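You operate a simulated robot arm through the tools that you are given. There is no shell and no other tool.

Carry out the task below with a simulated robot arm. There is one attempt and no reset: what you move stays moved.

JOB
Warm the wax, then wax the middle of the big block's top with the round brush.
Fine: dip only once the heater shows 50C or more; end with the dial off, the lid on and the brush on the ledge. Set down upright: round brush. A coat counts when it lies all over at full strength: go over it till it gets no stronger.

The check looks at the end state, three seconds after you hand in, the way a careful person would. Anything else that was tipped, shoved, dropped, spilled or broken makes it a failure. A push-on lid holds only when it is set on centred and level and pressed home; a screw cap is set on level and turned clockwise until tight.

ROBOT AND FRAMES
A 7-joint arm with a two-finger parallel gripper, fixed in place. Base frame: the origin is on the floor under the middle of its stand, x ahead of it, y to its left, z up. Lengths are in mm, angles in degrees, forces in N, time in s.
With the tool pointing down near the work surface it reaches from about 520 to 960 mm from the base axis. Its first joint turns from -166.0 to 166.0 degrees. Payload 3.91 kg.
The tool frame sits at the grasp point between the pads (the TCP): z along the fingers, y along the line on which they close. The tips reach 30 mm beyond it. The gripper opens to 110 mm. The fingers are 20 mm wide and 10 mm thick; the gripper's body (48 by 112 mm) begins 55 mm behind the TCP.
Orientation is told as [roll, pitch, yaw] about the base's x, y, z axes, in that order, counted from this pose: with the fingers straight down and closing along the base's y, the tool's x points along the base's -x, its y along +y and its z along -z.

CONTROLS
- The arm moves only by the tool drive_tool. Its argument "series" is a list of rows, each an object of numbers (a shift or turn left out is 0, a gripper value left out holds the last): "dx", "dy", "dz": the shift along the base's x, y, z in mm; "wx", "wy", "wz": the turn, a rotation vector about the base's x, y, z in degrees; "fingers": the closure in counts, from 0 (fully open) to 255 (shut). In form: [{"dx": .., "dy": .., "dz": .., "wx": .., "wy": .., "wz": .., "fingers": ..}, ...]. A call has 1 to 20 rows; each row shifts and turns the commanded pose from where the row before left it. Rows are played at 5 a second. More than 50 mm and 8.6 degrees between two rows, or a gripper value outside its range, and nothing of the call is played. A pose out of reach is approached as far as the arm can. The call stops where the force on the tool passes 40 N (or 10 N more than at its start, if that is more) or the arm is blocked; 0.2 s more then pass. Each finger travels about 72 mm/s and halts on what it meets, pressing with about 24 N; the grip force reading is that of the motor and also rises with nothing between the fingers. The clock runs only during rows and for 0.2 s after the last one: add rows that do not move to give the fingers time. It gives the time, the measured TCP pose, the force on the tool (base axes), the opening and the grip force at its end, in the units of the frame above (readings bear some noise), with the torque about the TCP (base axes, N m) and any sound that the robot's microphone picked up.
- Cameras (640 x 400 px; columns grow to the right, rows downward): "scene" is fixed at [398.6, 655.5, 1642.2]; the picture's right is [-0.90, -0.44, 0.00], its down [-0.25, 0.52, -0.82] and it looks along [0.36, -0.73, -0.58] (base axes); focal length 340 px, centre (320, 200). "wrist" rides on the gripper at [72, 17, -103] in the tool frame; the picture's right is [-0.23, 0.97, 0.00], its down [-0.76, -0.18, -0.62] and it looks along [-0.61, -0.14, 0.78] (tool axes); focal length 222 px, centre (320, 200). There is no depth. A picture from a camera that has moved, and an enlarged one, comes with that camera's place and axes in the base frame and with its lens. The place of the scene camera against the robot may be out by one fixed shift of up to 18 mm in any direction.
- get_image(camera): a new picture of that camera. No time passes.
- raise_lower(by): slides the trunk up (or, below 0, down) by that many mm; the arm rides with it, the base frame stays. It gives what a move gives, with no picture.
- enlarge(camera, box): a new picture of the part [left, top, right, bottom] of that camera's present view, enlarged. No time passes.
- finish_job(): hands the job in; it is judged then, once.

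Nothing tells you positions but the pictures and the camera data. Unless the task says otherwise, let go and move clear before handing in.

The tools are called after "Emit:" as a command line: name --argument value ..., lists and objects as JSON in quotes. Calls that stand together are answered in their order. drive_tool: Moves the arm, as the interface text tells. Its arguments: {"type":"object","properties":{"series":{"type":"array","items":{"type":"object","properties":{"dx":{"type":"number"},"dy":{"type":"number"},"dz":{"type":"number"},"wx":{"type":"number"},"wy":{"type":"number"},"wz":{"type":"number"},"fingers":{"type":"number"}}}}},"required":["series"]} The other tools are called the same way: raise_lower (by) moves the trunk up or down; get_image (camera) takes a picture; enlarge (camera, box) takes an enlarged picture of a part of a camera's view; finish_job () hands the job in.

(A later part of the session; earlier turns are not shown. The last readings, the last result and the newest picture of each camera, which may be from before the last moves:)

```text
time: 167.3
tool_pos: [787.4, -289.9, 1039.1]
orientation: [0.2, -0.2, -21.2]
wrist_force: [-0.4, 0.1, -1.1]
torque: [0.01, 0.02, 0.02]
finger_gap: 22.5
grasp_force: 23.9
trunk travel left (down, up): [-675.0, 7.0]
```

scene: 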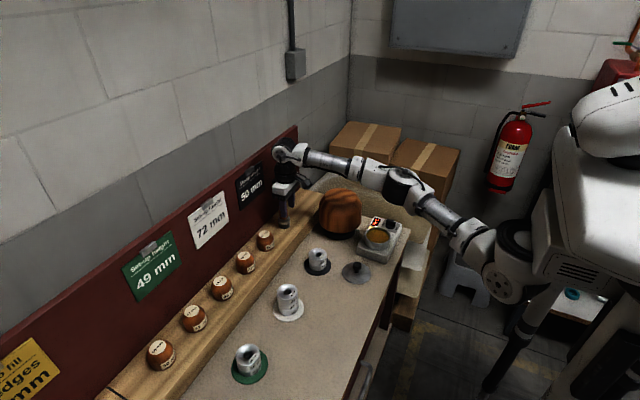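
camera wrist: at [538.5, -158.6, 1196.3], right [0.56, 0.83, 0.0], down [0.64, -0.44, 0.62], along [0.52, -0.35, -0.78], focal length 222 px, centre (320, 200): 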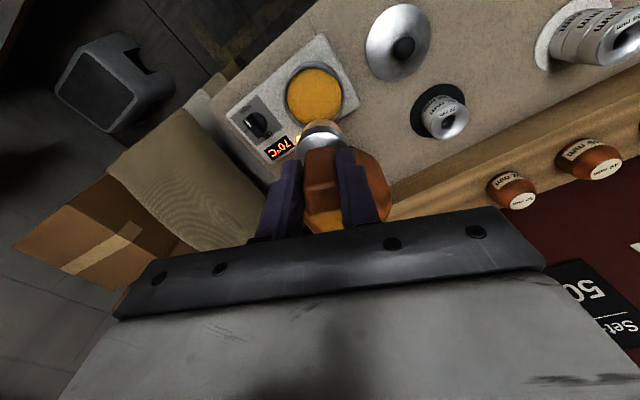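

Emit:
drive_tool --series '[{"dz": -1}, {}]'

Emit:
drive_tool --series '[{"dz": -0.7}, {}]'

```text
time: 167.9
tool_pos: [788.0, -289.5, 1037.0]
orientation: [0.1, -0.2, -21.1]
wrist_force: [1.0, 0.2, -1.3]
torque: [-0.02, 0.01, -0.03]
finger_gap: 22.4
grasp_force: 23.7
trunk travel left (down, up): [-675.0, 7.0]
```

```text
time: 168.5
tool_pos: [787.8, -289.7, 1037.8]
orientation: [0.2, -0.2, -21.1]
wrist_force: [-0.5, 0.3, -0.9]
torque: [0.0, 0.0, 0.0]
finger_gap: 22.8
grasp_force: 23.7
trunk travel left (down, up): [-675.0, 7.0]
```

Emit:
drive_tool --series '[{"dz": -0.7}, {}]'

Emit:
drive_tool --series '[{"dz": -0.7}, {}]'

```text
time: 169.1
tool_pos: [787.5, -290.0, 1037.5]
orientation: [0.3, -0.2, -21.1]
wrist_force: [0.3, 0.3, -0.6]
torque: [-0.01, 0.04, 0.02]
finger_gap: 22.3
grasp_force: 24.1
trunk travel left (down, up): [-675.0, 7.0]
```

```text
time: 169.7
tool_pos: [787.6, -289.0, 1038.0]
orientation: [0.2, -0.2, -21.1]
wrist_force: [2.7, -0.4, 6.1]
torque: [-0.09, -0.13, 0.0]
finger_gap: 22.5
grasp_force: 23.9
trunk travel left (down, up): [-675.0, 7.0]
```

Contact. Third full pass.

Emit:
drive_tool --series '[{"dx": -8}, {"dx": -8}, {"dx": -8}, {"dx": -8}, {"dx": -8}, {"dx": -8}, {"dx": -8}, {"dy": 7}, {"dy": 8}, {"dx": 8}, {"dx": 8}, {"dx": 8}, {"dx": 8}, {"dx": 8}, {"dx": 8}, {"dx": 8}, {"dy": 7}, {"dy": 8}, {}]'

Emit:
drive_tool --series '[{"dx": -8}, {"dx": -8}, {"dx": -8}, {"dx": -8}, {"dx": -8}, {"dx": -8}, {"dx": -8}, {"dy": 7}, {"dy": 8}, {"dx": 8}, {"dx": 8}, {"dx": 8}, {"dx": 8}, {"dx": 8}, {"dx": 8}, {"dx": 8}, {"dy": 7}, {"dy": 8}, {}]'

Emit:
drive_tool --series '[{"dx": -8}, {"dx": -8}, {"dx": -8}, {"dx": -8}, {"dx": -8}, {"dx": -8}, {"dx": -8}, {}]'

```text
time: 173.7
tool_pos: [786.6, -258.4, 1036.2]
orientation: [0.1, -0.3, -21.1]
wrist_force: [0.7, -5.1, 11.1]
torque: [-0.38, -0.05, 0.03]
finger_gap: 22.8
grasp_force: 24.1
trunk travel left (down, up): [-675.0, 7.0]
```

```text
time: 177.7
tool_pos: [789.1, -231.1, 1036.3]
orientation: [0.1, -0.2, -21.3]
wrist_force: [0.4, -6.4, 14.8]
torque: [-0.43, -0.04, 0.02]
finger_gap: 22.4
grasp_force: 23.7
trunk travel left (down, up): [-675.0, 7.0]
```

```text
time: 179.5
tool_pos: [731.4, -228.9, 1036.7]
orientation: [0.1, 0.0, -21.2]
wrist_force: [0.4, 0.6, 0.7]
torque: [-0.04, 0.04, -0.02]
finger_gap: 22.3
grasp_force: 24.2
trunk travel left (down, up): [-675.0, 7.0]
```

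Contact was light at the end, so I'll press slightly more and do crossing lanes along y as well.

Emit:
drive_tool --series '[{"dz": -0.8}, {}]'

Emit:
drive_tool --series '[{"dy": -8}, {"dy": -8}, {"dy": -8}, {"dy": -8}, {"dy": -8}, {"dy": -8}, {"dy": -8}, {"dx": 7}, {"dx": 7}, {"dy": 8}, {"dy": 8}, {"dy": 8}, {"dy": 8}, {"dy": 8}, {"dy": 8}, {"dy": 8}, {"dx": 7}, {"dx": 7}, {}]'

Emit:
drive_tool --series '[{"dy": -8}, {"dy": -8}, {"dy": -8}, {"dy": -8}, {"dy": -8}, {"dy": -8}, {"dy": -8}, {"dx": 7}, {"dx": 7}, {"dy": 8}, {"dy": 8}, {"dy": 8}, {"dy": 8}, {"dy": 8}, {"dy": 8}, {"dy": 8}, {"dx": 7}, {"dx": 7}, {}]'

Emit:
drive_tool --series '[{"dy": -8}, {"dy": -8}, {"dy": -8}, {"dy": -8}, {"dy": -8}, {"dy": -8}, {"dy": -8}, {}]'

```text
time: 180.1
tool_pos: [730.9, -227.9, 1035.8]
orientation: [0.2, -0.3, -21.2]
wrist_force: [0.5, -0.2, 6.2]
torque: [-0.1, 0.08, 0.0]
finger_gap: 22.3
grasp_force: 23.9
trunk travel left (down, up): [-675.0, 7.0]
```

```text
time: 184.1
tool_pos: [758.4, -228.0, 1037.2]
orientation: [0.3, -0.1, -21.1]
wrist_force: [-3.8, 2.8, 9.4]
torque: [0.17, 0.23, -0.01]
finger_gap: 22.2
grasp_force: 23.8
trunk travel left (down, up): [-675.0, 7.0]
```

```text
time: 188.1
tool_pos: [787.0, -229.3, 1036.5]
orientation: [0.2, -0.3, -21.0]
wrist_force: [-2.7, -0.2, 5.7]
torque: [-0.02, 0.22, 0.0]
finger_gap: 22.5
grasp_force: 24.3
trunk travel left (down, up): [-675.0, 7.0]
```

```text
time: 189.9
tool_pos: [787.8, -285.8, 1036.0]
orientation: [0.2, -0.2, -21.2]
wrist_force: [-0.1, 2.1, 4.7]
torque: [0.08, -0.07, 0.05]
finger_gap: 22.3
grasp_force: 24.3
trunk travel left (down, up): [-675.0, 7.0]
```

Now I'll lift straight up and compare with the earlier view from the same place.

Emit:
drive_tool --series '[{"dz": 10}, {"dz": 20}, {"dz": 22}, {}, {}]'

Emit:
enlarge --camera "scene" --box '[310, 170, 370, 240]'

Emit:
enlarge --camera "scene" --box '[320, 180, 360, 220]'

```text
time: 191.1
tool_pos: [787.1, -285.3, 1088.2]
orientation: [0.2, -0.2, -21.1]
wrist_force: [-0.7, -0.6, -1.1]
torque: [-0.02, 0.01, 0.01]
finger_gap: 22.5
grasp_force: 23.6
trunk travel left (down, up): [-675.0, 7.0]
```

```text
5.71 times, centred on (340, 205) of scene
camera zoom: at [398.6, 655.5, 1642.2], right [-0.9, -0.44, 0.0], down [-0.25, 0.52, -0.82], along [0.36, -0.73, -0.58], focal length 1943 px, centre (206, 171)
```

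zoom: 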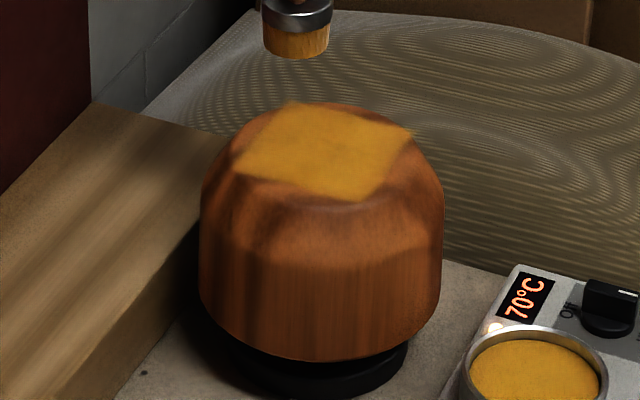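

```text
10.00 times, centred on (340, 200) of scene
camera zoom: at [398.6, 655.5, 1642.2], right [-0.9, -0.44, 0.0], down [-0.25, 0.52, -0.82], along [0.36, -0.73, -0.58], focal length 3401 px, centre (120, 200)
```

zoom: 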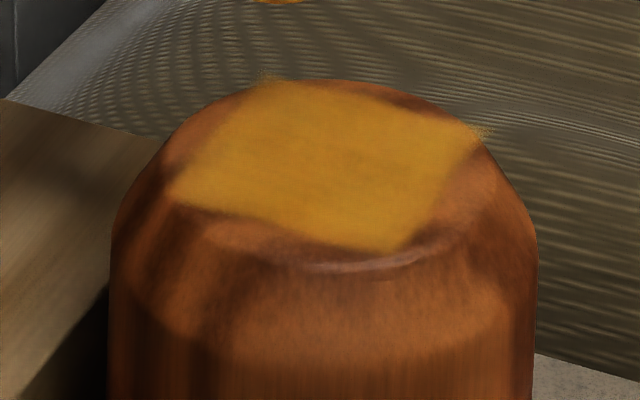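

The coat is a uniform full square, with no visible change from the pass before, so it's at full strength. Next is returning the brush: I'll back off to y≈-128 and turn the wrist back, with one more look at the coat on the way.

Emit:
drive_tool --series '[{"dy": 30, "dx": -10}, {"dy": 30, "dx": -10}, {"dy": 30, "wz": 8}, {"dy": 30, "wz": 8}, {"dy": 30, "wz": 8}, {"dy": 7}, {}, {}]'

Emit:
enlarge --camera "wrist" --box '[110, 20, 350, 200]'

Emit:
enlarge --camera "scene" --box '[240, 140, 360, 260]'

```text
time: 192.9
tool_pos: [769.6, -128.6, 1086.4]
orientation: [0.2, -0.2, 2.9]
wrist_force: [0.7, -0.1, -0.7]
torque: [0.04, 0.03, -0.02]
finger_gap: 22.3
grasp_force: 23.5
trunk travel left (down, up): [-675.0, 7.0]
```

```text
2.22 times, centred on (230, 110) of wrist
camera zoom: at [695.6, -114.8, 1189.7], right [0.18, 0.98, 0.0], down [0.77, -0.14, 0.62], along [0.62, -0.11, -0.78], focal length 494 px, centre (520, 400)
```

zoom: 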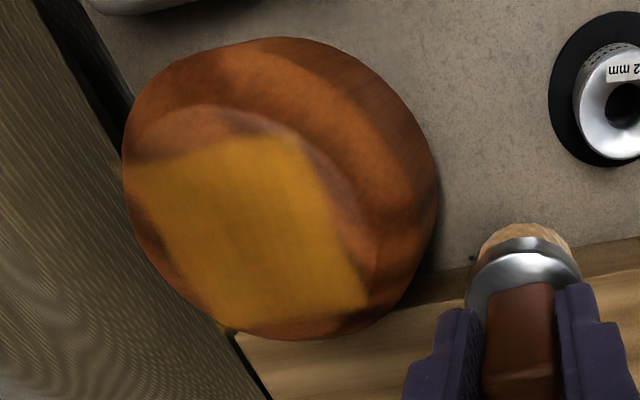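

```text
3.33 times, centred on (300, 200) of scene
camera zoom: at [398.6, 655.5, 1642.2], right [-0.9, -0.44, 0.0], down [-0.25, 0.52, -0.82], along [0.36, -0.73, -0.58], focal length 1134 px, centre (387, 200)
```

zoom: 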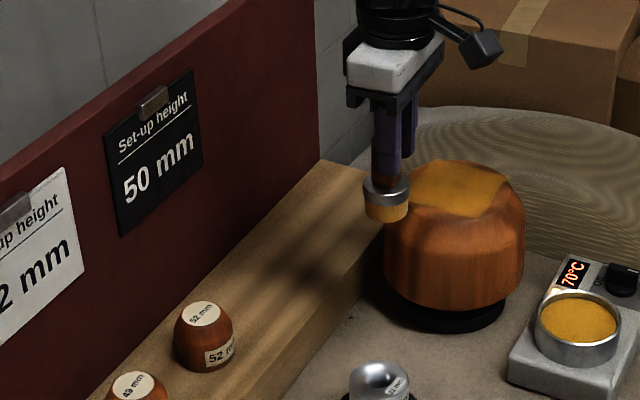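

Emit:
enlarge --camera "wrist" --box '[150, 60, 260, 180]'

Emit:
enlarge --camera "scene" --box '[325, 185, 355, 215]'

```text
3.33 times, centred on (205, 120) of wrist
camera zoom: at [695.6, -114.8, 1189.7], right [0.18, 0.98, 0.0], down [0.77, -0.14, 0.62], along [0.62, -0.11, -0.78], focal length 740 px, centre (703, 467)
```

zoom: 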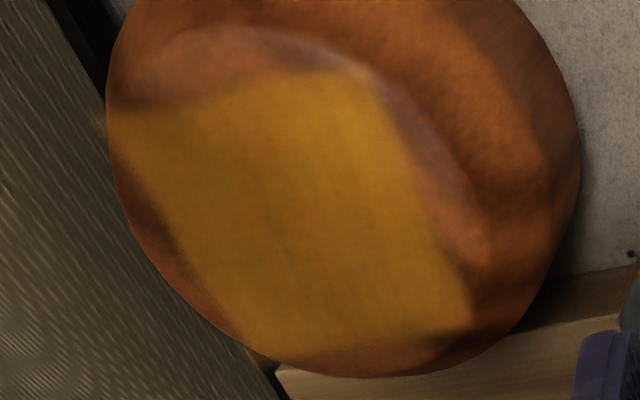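

```text
13.33 times, centred on (340, 200) of scene
camera zoom: at [398.6, 655.5, 1642.2], right [-0.9, -0.44, 0.0], down [-0.25, 0.52, -0.82], along [0.36, -0.73, -0.58], focal length 4534 px, centre (53, 200)
```

zoom: 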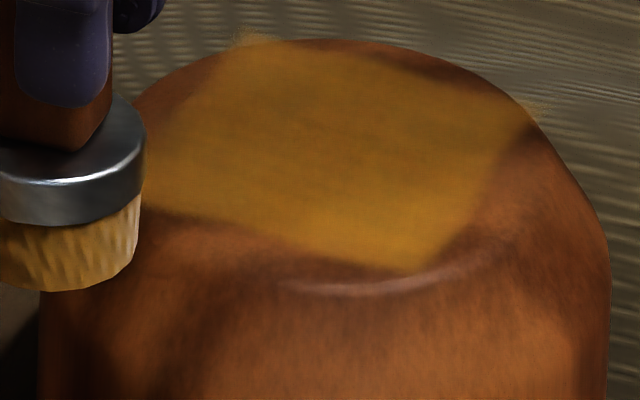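

The coat is even all over. Now I'll return the brush to its spot on the ledge along the reverse of the pick-up path.

Emit:
drive_tool --series '[{"dx": 30, "dz": -6}, {"dx": 30, "dz": -10}, {"dx": 30, "dz": -20}, {"dx": 30, "dz": -20}, {"dx": 22, "dz": -20}, {"dz": -20}, {"dz": -20}, {}, {}]'

Emit:
enlarge --camera "scene" --box '[258, 180, 318, 240]'

Emit:
enlarge --camera "wrist" --box '[200, 50, 440, 200]'

```text
time: 194.9
tool_pos: [910.3, -127.7, 970.7]
orientation: [0.2, -0.1, 2.8]
wrist_force: [0.5, 0.4, -0.5]
torque: [0.01, -0.01, 0.0]
finger_gap: 22.9
grasp_force: 24.7
trunk travel left (down, up): [-675.0, 7.0]
```

```text
6.67 times, centred on (288, 210) of scene
camera zoom: at [398.6, 655.5, 1642.2], right [-0.9, -0.44, 0.0], down [-0.25, 0.52, -0.82], along [0.36, -0.73, -0.58], focal length 2267 px, centre (533, 133)
```

zoom: 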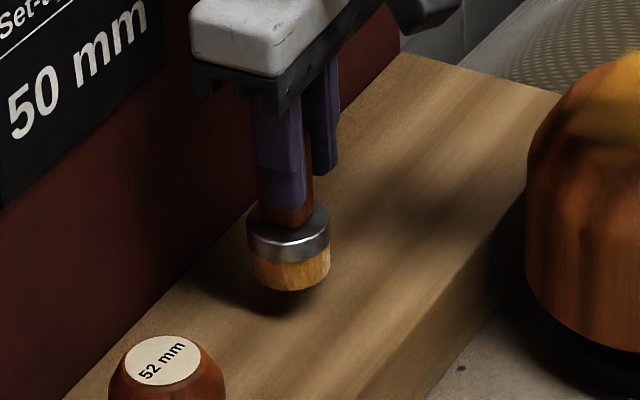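

```text
2.67 times, centred on (320, 125) of wrist
camera zoom: at [835.3, -114.0, 1073.3], right [0.18, 0.98, 0.0], down [0.77, -0.14, 0.62], along [0.62, -0.11, -0.78], focal length 592 px, centre (320, 400)
```

zoom: 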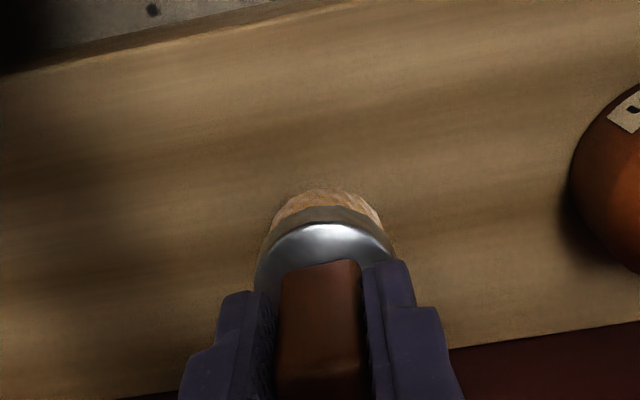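

Just above the ledge and upright. Lowering with care until it touches.

Emit:
drive_tool --series '[{"dz": -8}, {"dz": -8}, {"dz": -4}, {"dz": -2}, {}]'

Emit:
drive_tool --series '[{"dz": -1}, {}]'

Emit:
drive_tool --series '[{"dz": -1}, {}]'

```text
time: 196.1
tool_pos: [909.6, -127.9, 948.7]
orientation: [0.1, -0.2, 2.8]
wrist_force: [-0.6, 0.4, -0.4]
torque: [-0.02, 0.02, -0.01]
finger_gap: 22.4
grasp_force: 24.6
trunk travel left (down, up): [-675.0, 7.0]
```

```text
time: 196.7
tool_pos: [909.7, -128.8, 947.6]
orientation: [0.2, -0.1, 2.8]
wrist_force: [0.9, 0.1, -0.7]
torque: [-0.02, 0.03, 0.0]
finger_gap: 22.2
grasp_force: 23.8
trunk travel left (down, up): [-675.0, 7.0]
```

```text
time: 197.3
tool_pos: [909.9, -127.7, 946.8]
orientation: [0.2, -0.2, 2.9]
wrist_force: [0.1, 0.6, -1.2]
torque: [0.0, 0.03, 0.01]
finger_gap: 22.4
grasp_force: 23.6
trunk travel left (down, up): [-675.0, 7.0]
```

Emit:
drive_tool --series '[{"dz": -0.8}, {}]'

Emit:
drive_tool --series '[{"dz": -0.8}, {}]'

Emit:
drive_tool --series '[{"dz": -0.8}, {}]'

```text
time: 197.9
tool_pos: [910.3, -128.5, 946.5]
orientation: [0.2, -0.2, 2.8]
wrist_force: [-0.5, -0.5, -0.3]
torque: [0.02, 0.0, 0.0]
finger_gap: 22.5
grasp_force: 23.9
trunk travel left (down, up): [-675.0, 7.0]
```

```text
time: 198.5
tool_pos: [909.8, -128.6, 945.6]
orientation: [0.1, -0.1, 2.7]
wrist_force: [-0.2, -0.6, -1.1]
torque: [0.02, 0.03, 0.02]
finger_gap: 22.5
grasp_force: 24.1
trunk travel left (down, up): [-675.0, 7.0]
```

```text
time: 199.1
tool_pos: [910.3, -128.3, 946.0]
orientation: [0.2, -0.1, 2.9]
wrist_force: [-0.5, -0.1, -1.8]
torque: [0.0, 0.01, 0.0]
finger_gap: 22.4
grasp_force: 23.5
trunk travel left (down, up): [-675.0, 7.0]
```

Emit:
drive_tool --series '[{"dz": -0.7}, {}]'

Emit:
drive_tool --series '[{"dz": -0.7}, {}]'

Emit:
enlarge --camera "scene" --box '[268, 190, 308, 230]'

```text
time: 199.7
tool_pos: [910.2, -127.6, 945.6]
orientation: [0.3, -0.3, 2.8]
wrist_force: [0.4, 0.0, -1.3]
torque: [0.02, 0.01, -0.01]
finger_gap: 22.5
grasp_force: 24.6
trunk travel left (down, up): [-675.0, 7.0]
```

```text
time: 200.3
tool_pos: [909.0, -127.7, 943.5]
orientation: [0.2, -0.2, 2.8]
wrist_force: [0.1, -0.2, 1.9]
torque: [-0.07, -0.1, 0.02]
finger_gap: 22.5
grasp_force: 24.0
trunk travel left (down, up): [-675.0, 7.0]
```

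```text
10.00 times, centred on (288, 210) of scene
camera zoom: at [398.6, 655.5, 1642.2], right [-0.9, -0.44, 0.0], down [-0.25, 0.52, -0.82], along [0.36, -0.73, -0.58], focal length 3401 px, centre (640, 100)
```

zoom: 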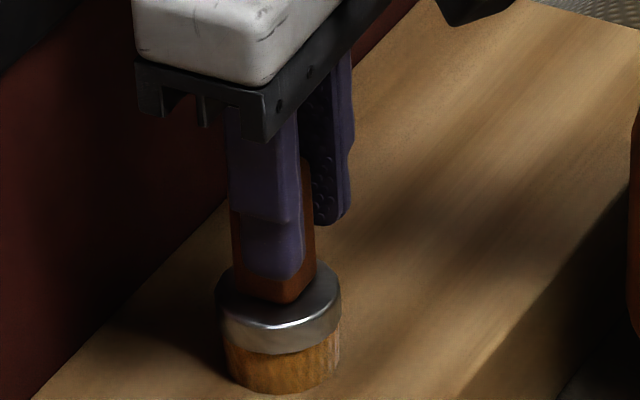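

Touching the ledge. Releasing gently and rising straight up.

Emit:
drive_tool --series '[{"dz": -0.3}, {"fingers": 235}, {"fingers": 195}, {"fingers": 160}, {"fingers": 120}, {}, {}]'

Emit:
enlarge --camera "scene" --box '[268, 190, 308, 230]'

Emit:
enlarge --camera "wrist" --box '[240, 100, 400, 220]'

```text
time: 201.9
tool_pos: [909.2, -128.8, 943.4]
orientation: [0.2, -0.3, 2.8]
wrist_force: [0.2, 0.1, 0.2]
torque: [0.0, -0.02, 0.02]
finger_gap: 58.1
grasp_force: 0.1
trunk travel left (down, up): [-675.0, 7.0]
```

```text
10.00 times, centred on (288, 210) of scene
camera zoom: at [398.6, 655.5, 1642.2], right [-0.9, -0.44, 0.0], down [-0.25, 0.52, -0.82], along [0.36, -0.73, -0.58], focal length 3401 px, centre (640, 100)
```

zoom: 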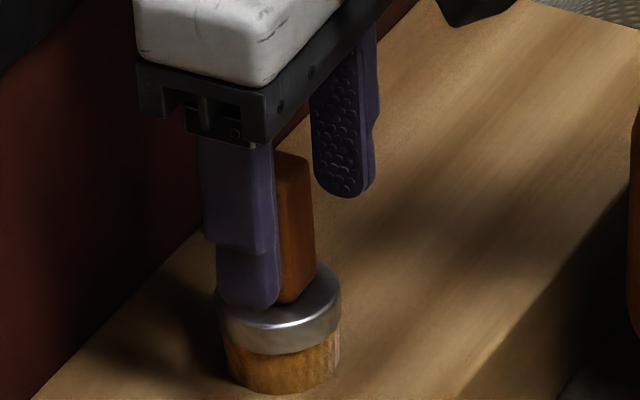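

```text
3.33 times, centred on (320, 160) of wrist
camera zoom: at [835.2, -115.0, 1045.8], right [0.18, 0.98, 0.0], down [0.77, -0.14, 0.62], along [0.62, -0.11, -0.78], focal length 740 px, centre (320, 333)
```

zoom: 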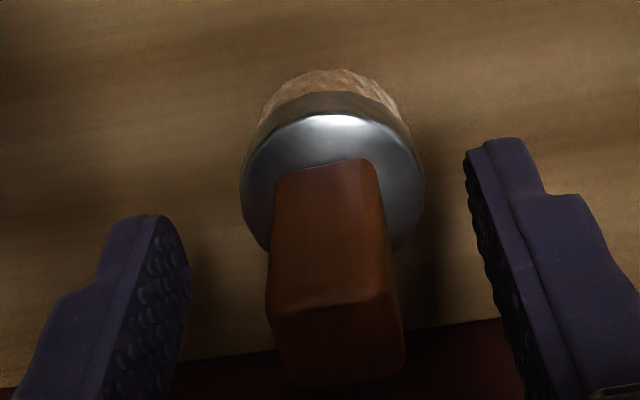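

The brush stands upright and free. I'll rise straight up and retreat towards the heater.

Emit:
drive_tool --series '[{"dz": 10}, {"dz": 20}, {"dz": 25}, {"dx": -10, "dz": 15}, {"dx": -30, "dz": 20}, {"dx": -30, "dz": 20}, {"dx": -35, "dz": 10}, {"dx": -35}, {}]'

Emit:
enlarge --camera "scene" --box '[240, 140, 440, 300]'

```text
time: 203.9
tool_pos: [770.1, -127.4, 1065.9]
orientation: [0.3, -0.3, 2.8]
wrist_force: [0.2, -0.4, 0.1]
torque: [0.0, 0.01, 0.02]
finger_gap: 58.1
grasp_force: 0.0
trunk travel left (down, up): [-675.0, 7.0]
```

```text
2.50 times, centred on (340, 220) of scene
camera zoom: at [398.6, 655.5, 1642.2], right [-0.9, -0.44, 0.0], down [-0.25, 0.52, -0.82], along [0.36, -0.73, -0.58], focal length 850 px, centre (270, 150)
```

zoom: 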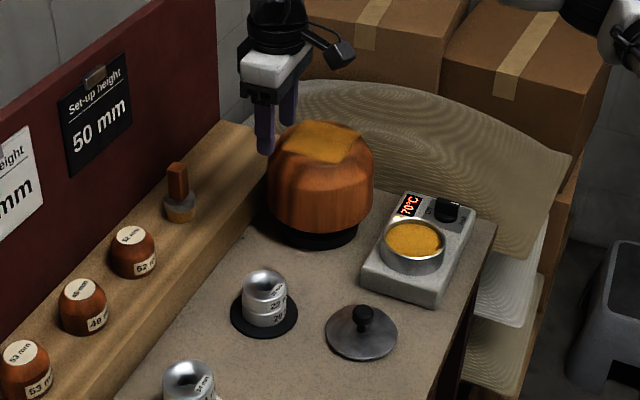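

The brush is home. Next the dial: I'll move over the heater and bring the trunk back to the height that worked for turning it.

Emit:
drive_tool --series '[{"dx": -35, "dy": -15}, {"dx": -35, "dy": -25}, {"dx": -35, "dy": -30}, {"dx": -35, "dy": -30}, {"dx": -35, "dy": -25, "wz": -2.8}, {}, {}]'

Emit:
raise_lower --by -90

Emit:
drive_tool --series '[{"dz": 30}, {"dz": 30}, {"dz": 30}, {}]'

Emit:
raise_lower --by -110

Emit:
get_image --camera "wrist"

```text
time: 205.5
tool_pos: [596.8, -248.8, 1067.0]
orientation: [0.2, -0.3, 0.1]
wrist_force: [0.0, 1.0, 0.6]
torque: [-0.01, -0.03, 0.0]
finger_gap: 58.1
grasp_force: 0.1
trunk travel left (down, up): [-675.0, 7.0]
```

```text
time: 206.8
tool_pos: [596.0, -248.8, 976.0]
orientation: [0.1, -0.2, 0.2]
wrist_force: [-0.1, -0.4, 0.5]
torque: [0.02, -0.01, 0.04]
finger_gap: 58.4
grasp_force: 0.1
trunk travel left (down, up): [-585.0, 97.0]
```

```text
time: 207.8
tool_pos: [596.4, -251.7, 1066.6]
orientation: [0.2, -0.3, 0.0]
wrist_force: [-0.4, 0.3, -0.4]
torque: [-0.04, 0.01, 0.01]
finger_gap: 58.2
grasp_force: 0.0
trunk travel left (down, up): [-585.0, 97.0]
```

```text
time: 209.2
tool_pos: [598.0, -252.2, 956.8]
orientation: [0.2, -0.2, 0.0]
wrist_force: [-0.4, -0.9, 0.2]
torque: [0.04, 0.01, 0.03]
finger_gap: 58.5
grasp_force: 0.1
trunk travel left (down, up): [-475.0, 207.0]
```

```text
taken
camera wrist: at [523.3, -234.1, 1058.8], right [0.23, 0.97, 0.0], down [0.76, -0.18, 0.63], along [0.61, -0.14, -0.78], focal length 222 px, centre (320, 200)
```

wrist: 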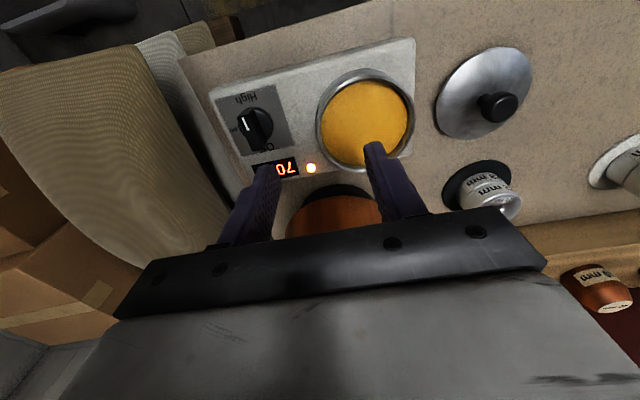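

Now over to the dial, rotating the wrist to -180° so I can turn it back the way it came.

Emit:
drive_tool --series '[{"dx": -3, "dy": -20, "dz": 15, "fingers": 140}, {"dx": -4, "dy": -20, "dz": 15}, {"dx": -4, "dy": -20}, {"wz": -8}, {"wz": -8}, {"wz": -8}, {"wz": -8}, {"wz": -8}, {"wz": -8}, {"wz": -8}, {"wz": -8}, {"wz": -8}, {"wz": -8}, {"wz": -8}, {}]'

Emit:
drive_tool --series '[{"wz": -8}, {"wz": -8}, {"wz": -8}, {"wz": -8}, {"wz": -8}, {"wz": -8}, {"wz": -8}, {"wz": -8}, {"wz": -8}, {"wz": -8}, {"wz": -8}, {"wz": -4}, {}, {}]'

Emit:
get_image --camera "wrist"

Emit:
enlarge --camera "wrist" --box '[200, 50, 440, 200]'

```text
time: 212.4
tool_pos: [585.5, -311.6, 986.0]
orientation: [0.2, -0.2, -88.2]
wrist_force: [-0.2, 0.2, 0.2]
torque: [-0.03, -0.01, 0.03]
finger_gap: 49.7
grasp_force: 0.0
trunk travel left (down, up): [-475.0, 207.0]
```

```text
time: 215.4
tool_pos: [587.0, -312.5, 986.3]
orientation: [0.2, -0.2, -180.0]
wrist_force: [0.4, 0.7, -0.4]
torque: [0.04, 0.01, 0.01]
finger_gap: 49.5
grasp_force: 0.0
trunk travel left (down, up): [-475.0, 207.0]
```

```text
taken
camera wrist: at [659.0, -327.2, 1089.5], right [-0.23, -0.97, 0.0], down [-0.76, 0.18, 0.62], along [-0.61, 0.14, -0.78], focal length 222 px, centre (320, 200)
```

wrist: 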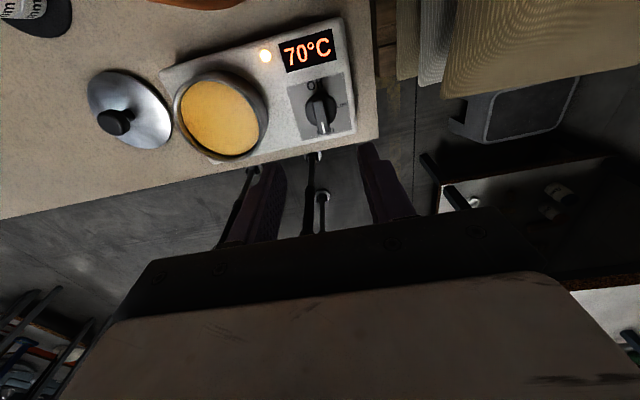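

```text
2.67 times, centred on (320, 125) of wrist
camera zoom: at [659.0, -327.2, 1089.5], right [-0.23, -0.97, 0.0], down [-0.76, 0.18, 0.62], along [-0.61, 0.14, -0.78], focal length 592 px, centre (320, 400)
```

zoom: 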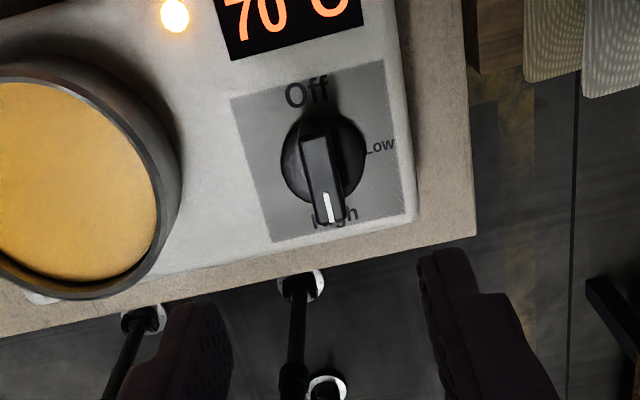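

The dial reads upright here, with the pointer at High. I'll descend and grip the bar.

Emit:
drive_tool --series '[{"dz": -30}, {"dz": -30}, {"dz": -25}, {"dz": -15}, {"dz": -8}, {}, {}]'

Emit:
enlarge --camera "wrist" --box '[200, 50, 440, 200]'

Emit:
enlarge --camera "scene" --box '[360, 190, 420, 250]'

```text
time: 217.0
tool_pos: [586.0, -310.8, 878.5]
orientation: [0.3, -0.1, -179.9]
wrist_force: [0.5, -0.2, -0.8]
torque: [0.0, 0.03, -0.01]
finger_gap: 49.1
grasp_force: 0.1
trunk travel left (down, up): [-475.0, 207.0]
```

```text
2.67 times, centred on (320, 125) of wrist
camera zoom: at [658.1, -326.8, 981.2], right [-0.23, -0.97, 0.0], down [-0.76, 0.18, 0.62], along [-0.61, 0.14, -0.78], focal length 592 px, centre (320, 400)
```

zoom: 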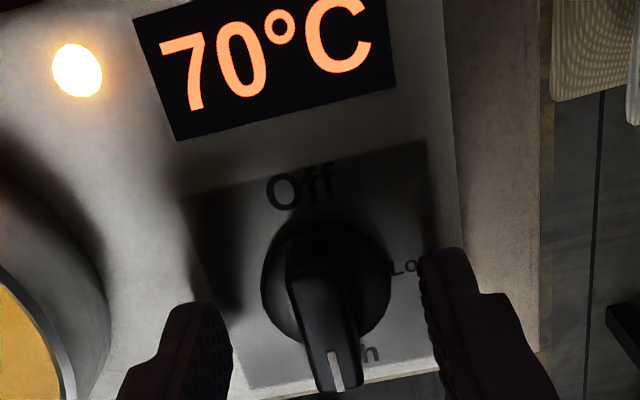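

```text
6.67 times, centred on (390, 220) of scene
camera zoom: at [398.6, 655.5, 1642.2], right [-0.9, -0.44, 0.0], down [-0.25, 0.52, -0.82], along [0.36, -0.73, -0.58], focal length 2267 px, centre (-147, 67)
```

zoom: 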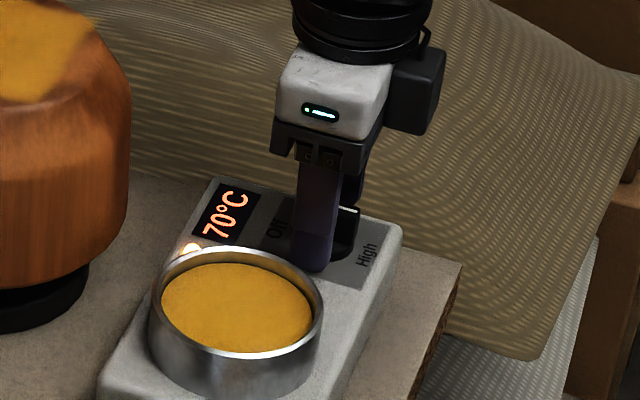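

Emit:
drive_tool --series '[{"fingers": 190}, {"fingers": 255}, {}, {}, {}]'

Emit:
drive_tool --series '[{"wz": 5}, {"wz": 5}, {"wz": 5}, {"wz": 5}, {"wz": 5}, {}]'

```text
time: 218.2
tool_pos: [586.4, -312.8, 879.4]
orientation: [0.2, -0.1, 180.0]
wrist_force: [3.9, -19.8, 3.8]
torque: [-0.08, 0.15, 0.02]
finger_gap: 11.7
grasp_force: 45.2
trunk travel left (down, up): [-475.0, 207.0]
```

```text
time: 219.6
tool_pos: [585.7, -313.9, 879.4]
orientation: [0.3, -0.1, -155.0]
wrist_force: [1.7, -29.7, 7.2]
torque: [0.1, -0.29, -0.03]
finger_gap: 11.7
grasp_force: 44.9
trunk travel left (down, up): [-475.0, 207.0]
```

Side force from being about 2 mm off in y. I'll correct it and continue.

Emit:
drive_tool --series '[{"fingers": 200}, {"dy": -1.8, "dx": 0.3}, {"fingers": 255}, {}, {}]'

Emit:
drive_tool --series '[{"wz": 5}, {"wz": 5}, {"wz": 5}, {"wz": 5}, {"wz": 5}, {}]'

```text
time: 220.8
tool_pos: [586.9, -312.6, 877.6]
orientation: [0.1, -0.2, -154.8]
wrist_force: [2.7, 6.7, -2.9]
torque: [0.35, -0.13, 0.0]
finger_gap: 12.0
grasp_force: 44.9
trunk travel left (down, up): [-475.0, 207.0]
```

```text
time: 222.2
tool_pos: [587.4, -311.4, 879.2]
orientation: [0.3, -0.1, -129.8]
wrist_force: [10.9, 8.0, 8.8]
torque: [0.27, 0.28, -0.03]
finger_gap: 11.9
grasp_force: 45.3
trunk travel left (down, up): [-475.0, 207.0]
```

Emit:
drive_tool --series '[{"fingers": 200}, {"dx": 0.6, "dy": 0.4}, {"fingers": 255}, {}, {}]'

Emit:
drive_tool --series '[{"wz": 5}, {"wz": 5}, {"wz": 5}, {"wz": 5}, {"wz": 5}, {}]'

Emit:
drive_tool --series '[{"fingers": 200}, {}, {"fingers": 255}, {}, {}]'

Emit:
drive_tool --series '[{"wz": 5}, {"wz": 5}, {"wz": 5}, {"wz": 5}, {"wz": 5}, {}]'

```text
time: 223.4
tool_pos: [586.8, -312.2, 878.3]
orientation: [0.1, -0.2, -129.9]
wrist_force: [-3.5, -1.6, -1.8]
torque: [0.11, 0.22, 0.0]
finger_gap: 11.9
grasp_force: 45.0
trunk travel left (down, up): [-475.0, 207.0]
```

```text
time: 224.8
tool_pos: [587.0, -312.8, 877.5]
orientation: [0.1, -0.3, -104.9]
wrist_force: [-4.1, -14.7, -4.9]
torque: [-1.07, 0.63, 0.02]
finger_gap: 12.0
grasp_force: 45.3
trunk travel left (down, up): [-475.0, 207.0]
```

```text
time: 226.0
tool_pos: [588.7, -312.3, 878.7]
orientation: [0.2, 0.0, -104.9]
wrist_force: [6.1, 4.0, 3.3]
torque: [0.9, 0.07, 0.02]
finger_gap: 12.0
grasp_force: 44.9
trunk travel left (down, up): [-475.0, 207.0]
```

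```text
time: 227.4
tool_pos: [586.9, -312.6, 878.8]
orientation: [0.2, -0.2, -79.8]
wrist_force: [7.9, 11.6, 11.0]
torque: [1.03, 0.36, 0.02]
finger_gap: 11.9
grasp_force: 44.8
trunk travel left (down, up): [-475.0, 207.0]
```

Emit:
drive_tool --series '[{"fingers": 200}, {}, {"fingers": 255}, {}, {}]'

Emit:
drive_tool --series '[{"wz": 5}, {"wz": 5}, {"wz": 5}, {"wz": 5}, {"wz": 5}, {}]'

Emit:
drive_tool --series '[{"fingers": 200}, {}, {"fingers": 255}, {}, {}]'

Emit:
drive_tool --series '[{"wz": 5}, {"wz": 5}, {"wz": 5}, {"wz": 5}, {"wz": 5}, {}]'

Emit:
enlarge --camera "scene" --box '[360, 190, 420, 250]'

```text
time: 228.6
tool_pos: [587.6, -313.8, 877.4]
orientation: [0.2, -0.2, -80.0]
wrist_force: [8.5, -2.4, 4.3]
torque: [-0.66, 0.09, -0.01]
finger_gap: 11.7
grasp_force: 44.6
trunk travel left (down, up): [-475.0, 207.0]
```

```text
time: 230.0
tool_pos: [587.5, -313.5, 876.9]
orientation: [0.2, -0.3, -54.8]
wrist_force: [14.5, -11.7, 20.1]
torque: [0.38, 0.72, 0.02]
finger_gap: 12.1
grasp_force: 45.0
trunk travel left (down, up): [-475.0, 207.0]
```

```text
time: 231.2
tool_pos: [585.5, -312.2, 877.8]
orientation: [0.2, -0.2, -54.9]
wrist_force: [-1.3, 7.4, 14.4]
torque: [0.39, 0.62, -0.02]
finger_gap: 11.9
grasp_force: 44.9
trunk travel left (down, up): [-475.0, 207.0]
```

```text
time: 232.6
tool_pos: [585.9, -312.0, 876.9]
orientation: [0.1, -0.1, -29.8]
wrist_force: [-20.9, 15.5, 0.5]
torque: [-0.52, -0.36, 0.01]
finger_gap: 12.1
grasp_force: 45.1
trunk travel left (down, up): [-475.0, 207.0]
```

```text
6.67 times, centred on (390, 220) of scene
camera zoom: at [398.6, 655.5, 1642.2], right [-0.9, -0.44, 0.0], down [-0.25, 0.52, -0.82], along [0.36, -0.73, -0.58], focal length 2267 px, centre (-147, 67)
```

zoom: 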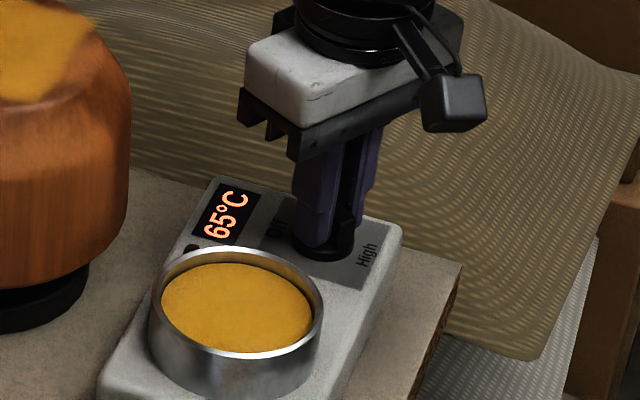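

The lamp has gone out and it's cooling. I'll finish the last 30° to Off.

Emit:
drive_tool --series '[{"fingers": 200}, {"dx": -0.5, "dy": 0.4}, {"fingers": 255}, {}, {}]'

Emit:
drive_tool --series '[{"wz": 5}, {"wz": 5}, {"wz": 5}, {"wz": 5}, {"wz": 5}, {}]'

Emit:
drive_tool --series '[{"wz": 3}, {"wz": 2}, {"wz": 2}, {}]'

```text
time: 233.8
tool_pos: [586.3, -313.3, 877.3]
orientation: [0.1, -0.2, -29.9]
wrist_force: [5.7, -3.3, 5.0]
torque: [-0.63, -0.45, 0.0]
finger_gap: 11.9
grasp_force: 44.7
trunk travel left (down, up): [-475.0, 207.0]
```

```text
time: 235.2
tool_pos: [586.4, -313.4, 877.8]
orientation: [0.1, 0.0, -4.8]
wrist_force: [4.8, -9.6, 3.0]
torque: [-0.59, -0.25, 0.05]
finger_gap: 11.8
grasp_force: 44.7
trunk travel left (down, up): [-475.0, 207.0]
```

```text
time: 236.2
tool_pos: [586.0, -313.3, 877.4]
orientation: [0.2, -0.1, 2.1]
wrist_force: [5.7, -12.8, -2.1]
torque: [-0.76, -0.27, -1.03]
finger_gap: 12.0
grasp_force: 45.3
trunk travel left (down, up): [-475.0, 207.0]
```

The torque shows the dial has reached its Off stop. Releasing and rising to check.

Emit:
drive_tool --series '[{"wz": -2}, {"fingers": 140}, {}, {}, {"dz": 20}, {"dz": 30}, {"dz": 30}, {"dz": 25}, {}]'

Emit:
enlarge --camera "wrist" --box '[200, 30, 440, 180]'

```text
time: 238.2
tool_pos: [587.2, -310.6, 984.4]
orientation: [0.2, -0.2, 0.1]
wrist_force: [0.2, -0.1, 0.3]
torque: [0.01, 0.01, 0.01]
finger_gap: 49.6
grasp_force: 0.0
trunk travel left (down, up): [-475.0, 207.0]
```

```text
2.67 times, centred on (320, 105) of wrist
camera zoom: at [513.6, -293.7, 1086.9], right [0.23, 0.97, 0.0], down [0.76, -0.18, 0.62], along [0.61, -0.14, -0.78], focal length 592 px, centre (320, 453)
```

zoom: 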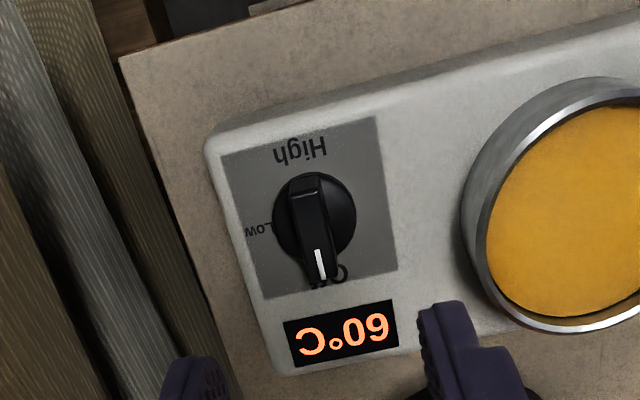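

The dial is at Off and the display is falling (60 °C). Now the lid: moving above it at about (622, -80).

Emit:
drive_tool --series '[{"dy": 38, "dx": 5}, {"dy": 38, "dx": 5}, {"dy": 38, "dx": 5}, {"dy": 38, "dx": 5}, {"dy": 38, "dx": 5}, {"dy": 38, "dx": 5}, {"dy": 3, "dx": 5}, {"dz": -35}, {}, {}]'

Emit:
enlarge --camera "wrist" --box '[200, 50, 440, 200]'

```text
time: 240.4
tool_pos: [621.4, -82.6, 947.4]
orientation: [0.3, -0.2, 0.0]
wrist_force: [0.7, -0.1, -0.4]
torque: [0.0, 0.02, 0.02]
finger_gap: 49.8
grasp_force: 0.1
trunk travel left (down, up): [-475.0, 207.0]
```

```text
2.67 times, centred on (320, 125) of wrist
camera zoom: at [547.4, -65.9, 1050.3], right [0.23, 0.97, 0.0], down [0.76, -0.18, 0.63], along [0.61, -0.14, -0.78], focal length 592 px, centre (320, 400)
```

zoom: 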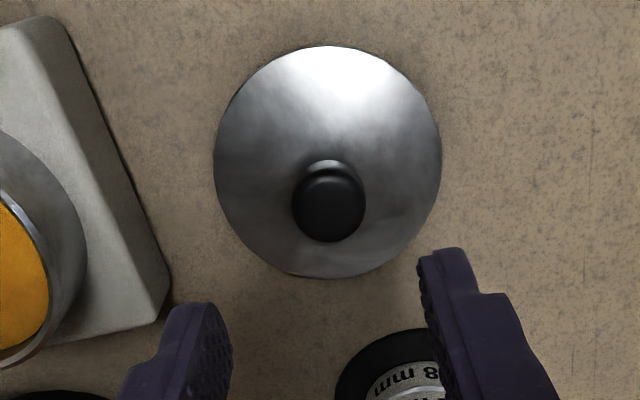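

Emit:
drive_tool --series '[{"dx": 3.3, "dy": 3}, {"dz": -25}, {"dz": -25}, {"dz": -20}, {"dz": -15}, {}, {}]'

Emit:
enlarge --camera "wrist" --box '[200, 70, 440, 220]'

```text
time: 242.0
tool_pos: [624.4, -75.8, 861.0]
orientation: [0.2, -0.2, 0.0]
wrist_force: [0.0, 0.6, 0.6]
torque: [0.02, -0.01, 0.0]
finger_gap: 49.4
grasp_force: 0.0
trunk travel left (down, up): [-475.0, 207.0]
```

```text
2.67 times, centred on (320, 145) of wrist
camera zoom: at [550.8, -58.4, 964.4], right [0.23, 0.97, 0.0], down [0.76, -0.18, 0.62], along [0.61, -0.14, -0.78], focal length 592 px, centre (320, 347)
```

zoom: 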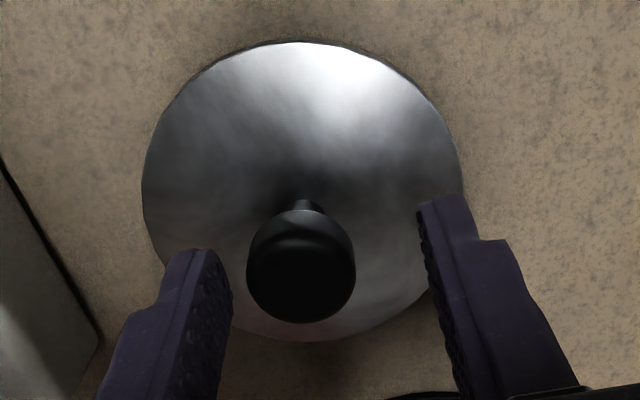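

Emit:
drive_tool --series '[{"dy": -4.8}, {"dz": -6}, {"dz": -5}, {}, {}]'

Emit:
enlarge --camera "wrist" --box '[200, 70, 440, 220]'

```text
time: 243.2
tool_pos: [624.2, -83.8, 851.5]
orientation: [0.2, -0.1, 0.1]
wrist_force: [0.6, 1.2, -0.1]
torque: [0.02, -0.01, 0.0]
finger_gap: 49.8
grasp_force: 0.2
trunk travel left (down, up): [-475.0, 207.0]
```

```text
2.67 times, centred on (320, 145) of wrist
camera zoom: at [550.5, -66.0, 955.0], right [0.23, 0.97, 0.0], down [0.76, -0.18, 0.62], along [0.61, -0.14, -0.78], focal length 592 px, centre (320, 347)
```

zoom: 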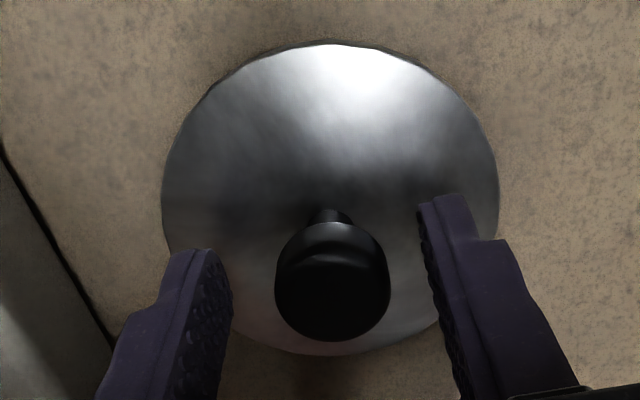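

Emit:
drive_tool --series '[{"dy": 2.4, "dx": -1}, {"dz": -1}, {}, {}]'

Emit:
enlarge --camera "wrist" --box '[200, 70, 440, 220]'

```text
time: 244.2
tool_pos: [624.0, -81.0, 851.3]
orientation: [0.2, -0.2, 0.0]
wrist_force: [-0.4, 0.3, 0.6]
torque: [0.01, 0.0, 0.03]
finger_gap: 49.8
grasp_force: 0.0
trunk travel left (down, up): [-475.0, 207.0]
```

```text
2.67 times, centred on (320, 145) of wrist
camera zoom: at [550.9, -63.3, 954.2], right [0.23, 0.97, 0.0], down [0.76, -0.18, 0.62], along [0.61, -0.14, -0.78], focal length 592 px, centre (320, 347)
```

zoom: 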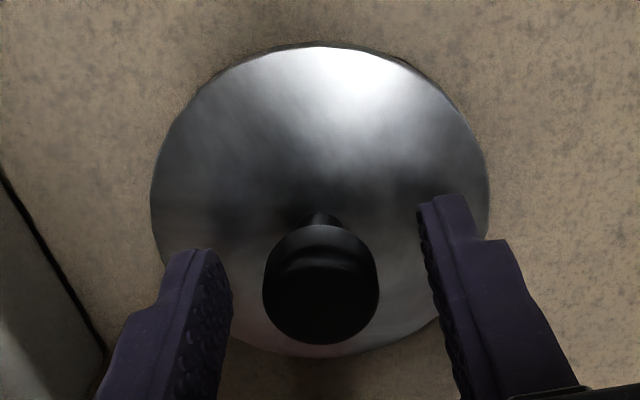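

The knob is centred. Closing on it.

Emit:
drive_tool --series '[{"fingers": 170}, {"fingers": 190}, {"fingers": 230}, {"fingers": 255}, {}, {}, {}]'

Emit:
drive_tool --series '[{"dz": 3}, {"dz": 7}, {"dz": 15}, {"dz": 30}, {"dz": 30}, {"dz": 30}, {}]'

Emit:
get_image --camera "wrist"

Emit:
enlarge --camera "scene" --box '[310, 170, 440, 290]'

```text
time: 245.8
tool_pos: [624.4, -81.8, 852.1]
orientation: [0.2, -0.2, 0.1]
wrist_force: [0.3, -0.7, 0.4]
torque: [0.02, -0.02, 0.02]
finger_gap: 25.6
grasp_force: 23.9
trunk travel left (down, up): [-475.0, 207.0]
```

```text
time: 247.4
tool_pos: [625.0, -80.8, 963.7]
orientation: [0.3, -0.2, 0.1]
wrist_force: [-0.1, -0.1, -0.5]
torque: [0.04, -0.01, 0.0]
finger_gap: 25.7
grasp_force: 23.7
trunk travel left (down, up): [-475.0, 207.0]
```

```text
taken
camera wrist: at [551.3, -64.3, 1066.6], right [0.23, 0.97, 0.0], down [0.76, -0.18, 0.62], along [0.61, -0.14, -0.78], focal length 222 px, centre (320, 200)
```

wrist: 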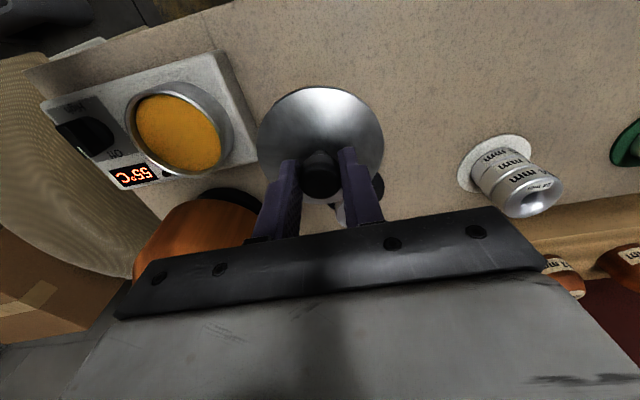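

```text
3.33 times, centred on (375, 230) of scene
camera zoom: at [398.6, 655.5, 1642.2], right [-0.9, -0.44, 0.0], down [-0.25, 0.52, -0.82], along [0.36, -0.73, -0.58], focal length 1134 px, centre (137, 100)
```

zoom: 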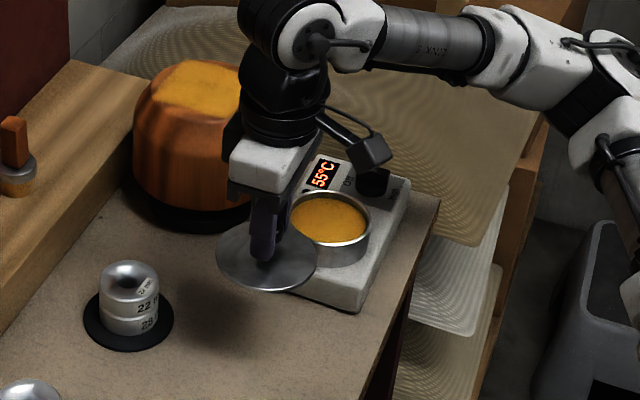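

The lid is held. I'll compare its seat in the gripper with the first time I lifted it, and re-measure the pot.

Emit:
enlarge --camera "wrist" --box '[200, 50, 440, 200]'

Emit:
enlarge --camera "wrist" --box '[80, 60, 280, 200]'

```text
2.67 times, centred on (320, 125) of wrist
camera zoom: at [551.3, -64.3, 1066.6], right [0.23, 0.97, 0.0], down [0.76, -0.18, 0.62], along [0.61, -0.14, -0.78], focal length 592 px, centre (320, 400)
```

zoom: 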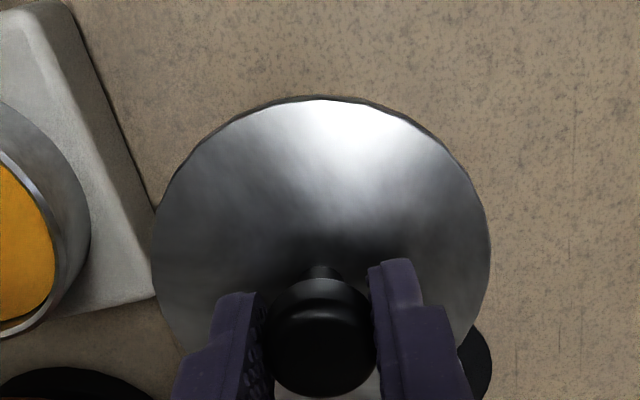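

```text
2.86 times, centred on (180, 130) of wrist
camera zoom: at [551.3, -64.3, 1066.6], right [0.23, 0.97, 0.0], down [0.76, -0.18, 0.62], along [0.61, -0.14, -0.78], focal length 635 px, centre (720, 400)
```

zoom: 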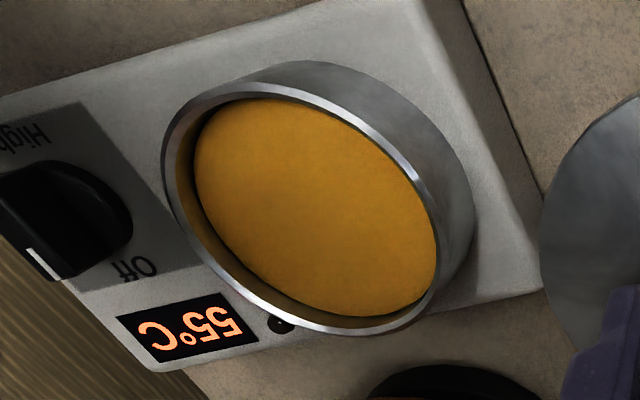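

The lid sits about 2 mm nearer in the grip than before. I'll move over the pot and compare with the picture taken when I first lifted it.

Emit:
drive_tool --series '[{"dy": -20, "dz": 10}, {"dy": -28, "dx": -5}, {"dy": -28, "dx": -6}, {"dy": -28, "dx": -6}, {"dy": -27, "dx": -4}, {}, {}]'

Emit:
drive_tool --series '[{"dz": -10}, {"dz": -9}, {}, {}, {}]'

Emit:
enlarge --camera "wrist" --box '[200, 50, 440, 200]'

Emit:
enlarge --camera "scene" --box '[340, 180, 440, 280]'

```text
time: 249.0
tool_pos: [602.7, -209.8, 974.0]
orientation: [0.1, -0.3, 0.0]
wrist_force: [-0.2, -0.1, -0.1]
torque: [-0.03, 0.01, 0.02]
finger_gap: 25.4
grasp_force: 23.7
trunk travel left (down, up): [-475.0, 207.0]
```

```text
time: 250.2
tool_pos: [601.8, -212.2, 955.8]
orientation: [0.2, -0.2, 0.1]
wrist_force: [0.1, 0.1, -0.8]
torque: [0.0, -0.04, -0.01]
finger_gap: 25.5
grasp_force: 24.4
trunk travel left (down, up): [-475.0, 207.0]
```

```text
2.67 times, centred on (320, 125) of wrist
camera zoom: at [528.7, -193.9, 1058.4], right [0.23, 0.97, 0.0], down [0.76, -0.18, 0.62], along [0.61, -0.14, -0.78], focal length 592 px, centre (320, 400)
```

zoom: 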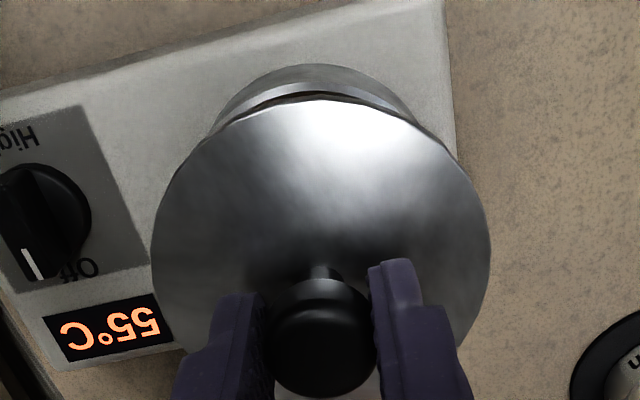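

```text
4.00 times, centred on (390, 230) of scene
camera zoom: at [398.6, 655.5, 1642.2], right [-0.9, -0.44, 0.0], down [-0.25, 0.52, -0.82], along [0.36, -0.73, -0.58], focal length 1360 px, centre (40, 80)
```

zoom: 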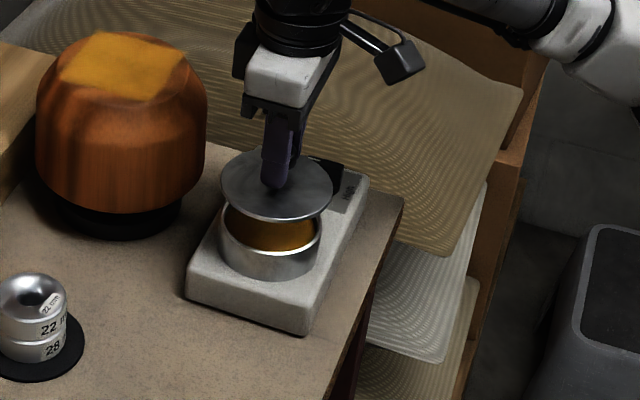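

Emit:
enlarge --camera "wrist" --box '[255, 65, 385, 146]'

Emit:
enlarge --camera "scene" --box '[370, 205, 430, 255]'

```text
4.92 times, centred on (320, 106) of wrist
camera zoom: at [528.7, -193.9, 1058.4], right [0.23, 0.97, 0.0], down [0.76, -0.18, 0.62], along [0.61, -0.14, -0.78], focal length 1094 px, centre (320, 665)
```

zoom: 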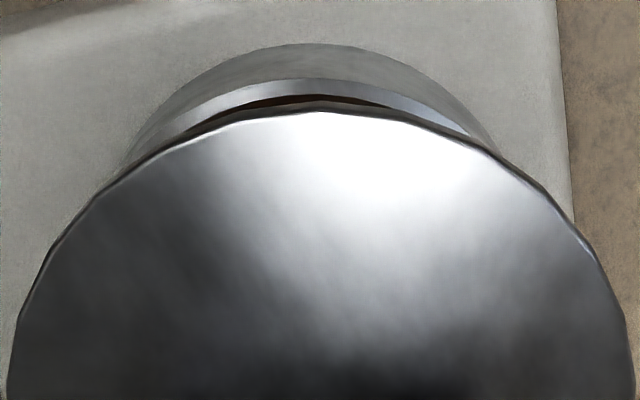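

```text
8.00 times, centred on (400, 230) of scene
camera zoom: at [398.6, 655.5, 1642.2], right [-0.9, -0.44, 0.0], down [-0.25, 0.52, -0.82], along [0.36, -0.73, -0.58], focal length 2720 px, centre (-320, -40)
```

zoom: 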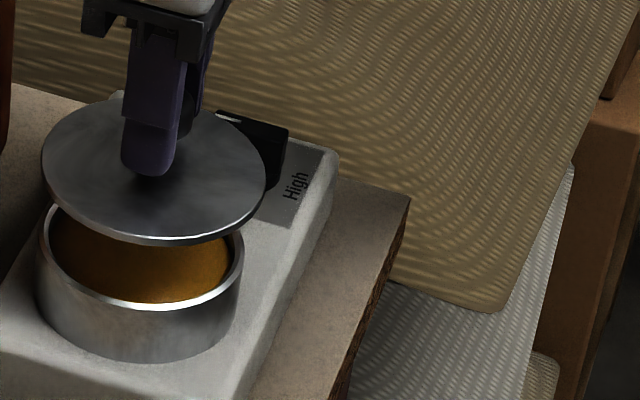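

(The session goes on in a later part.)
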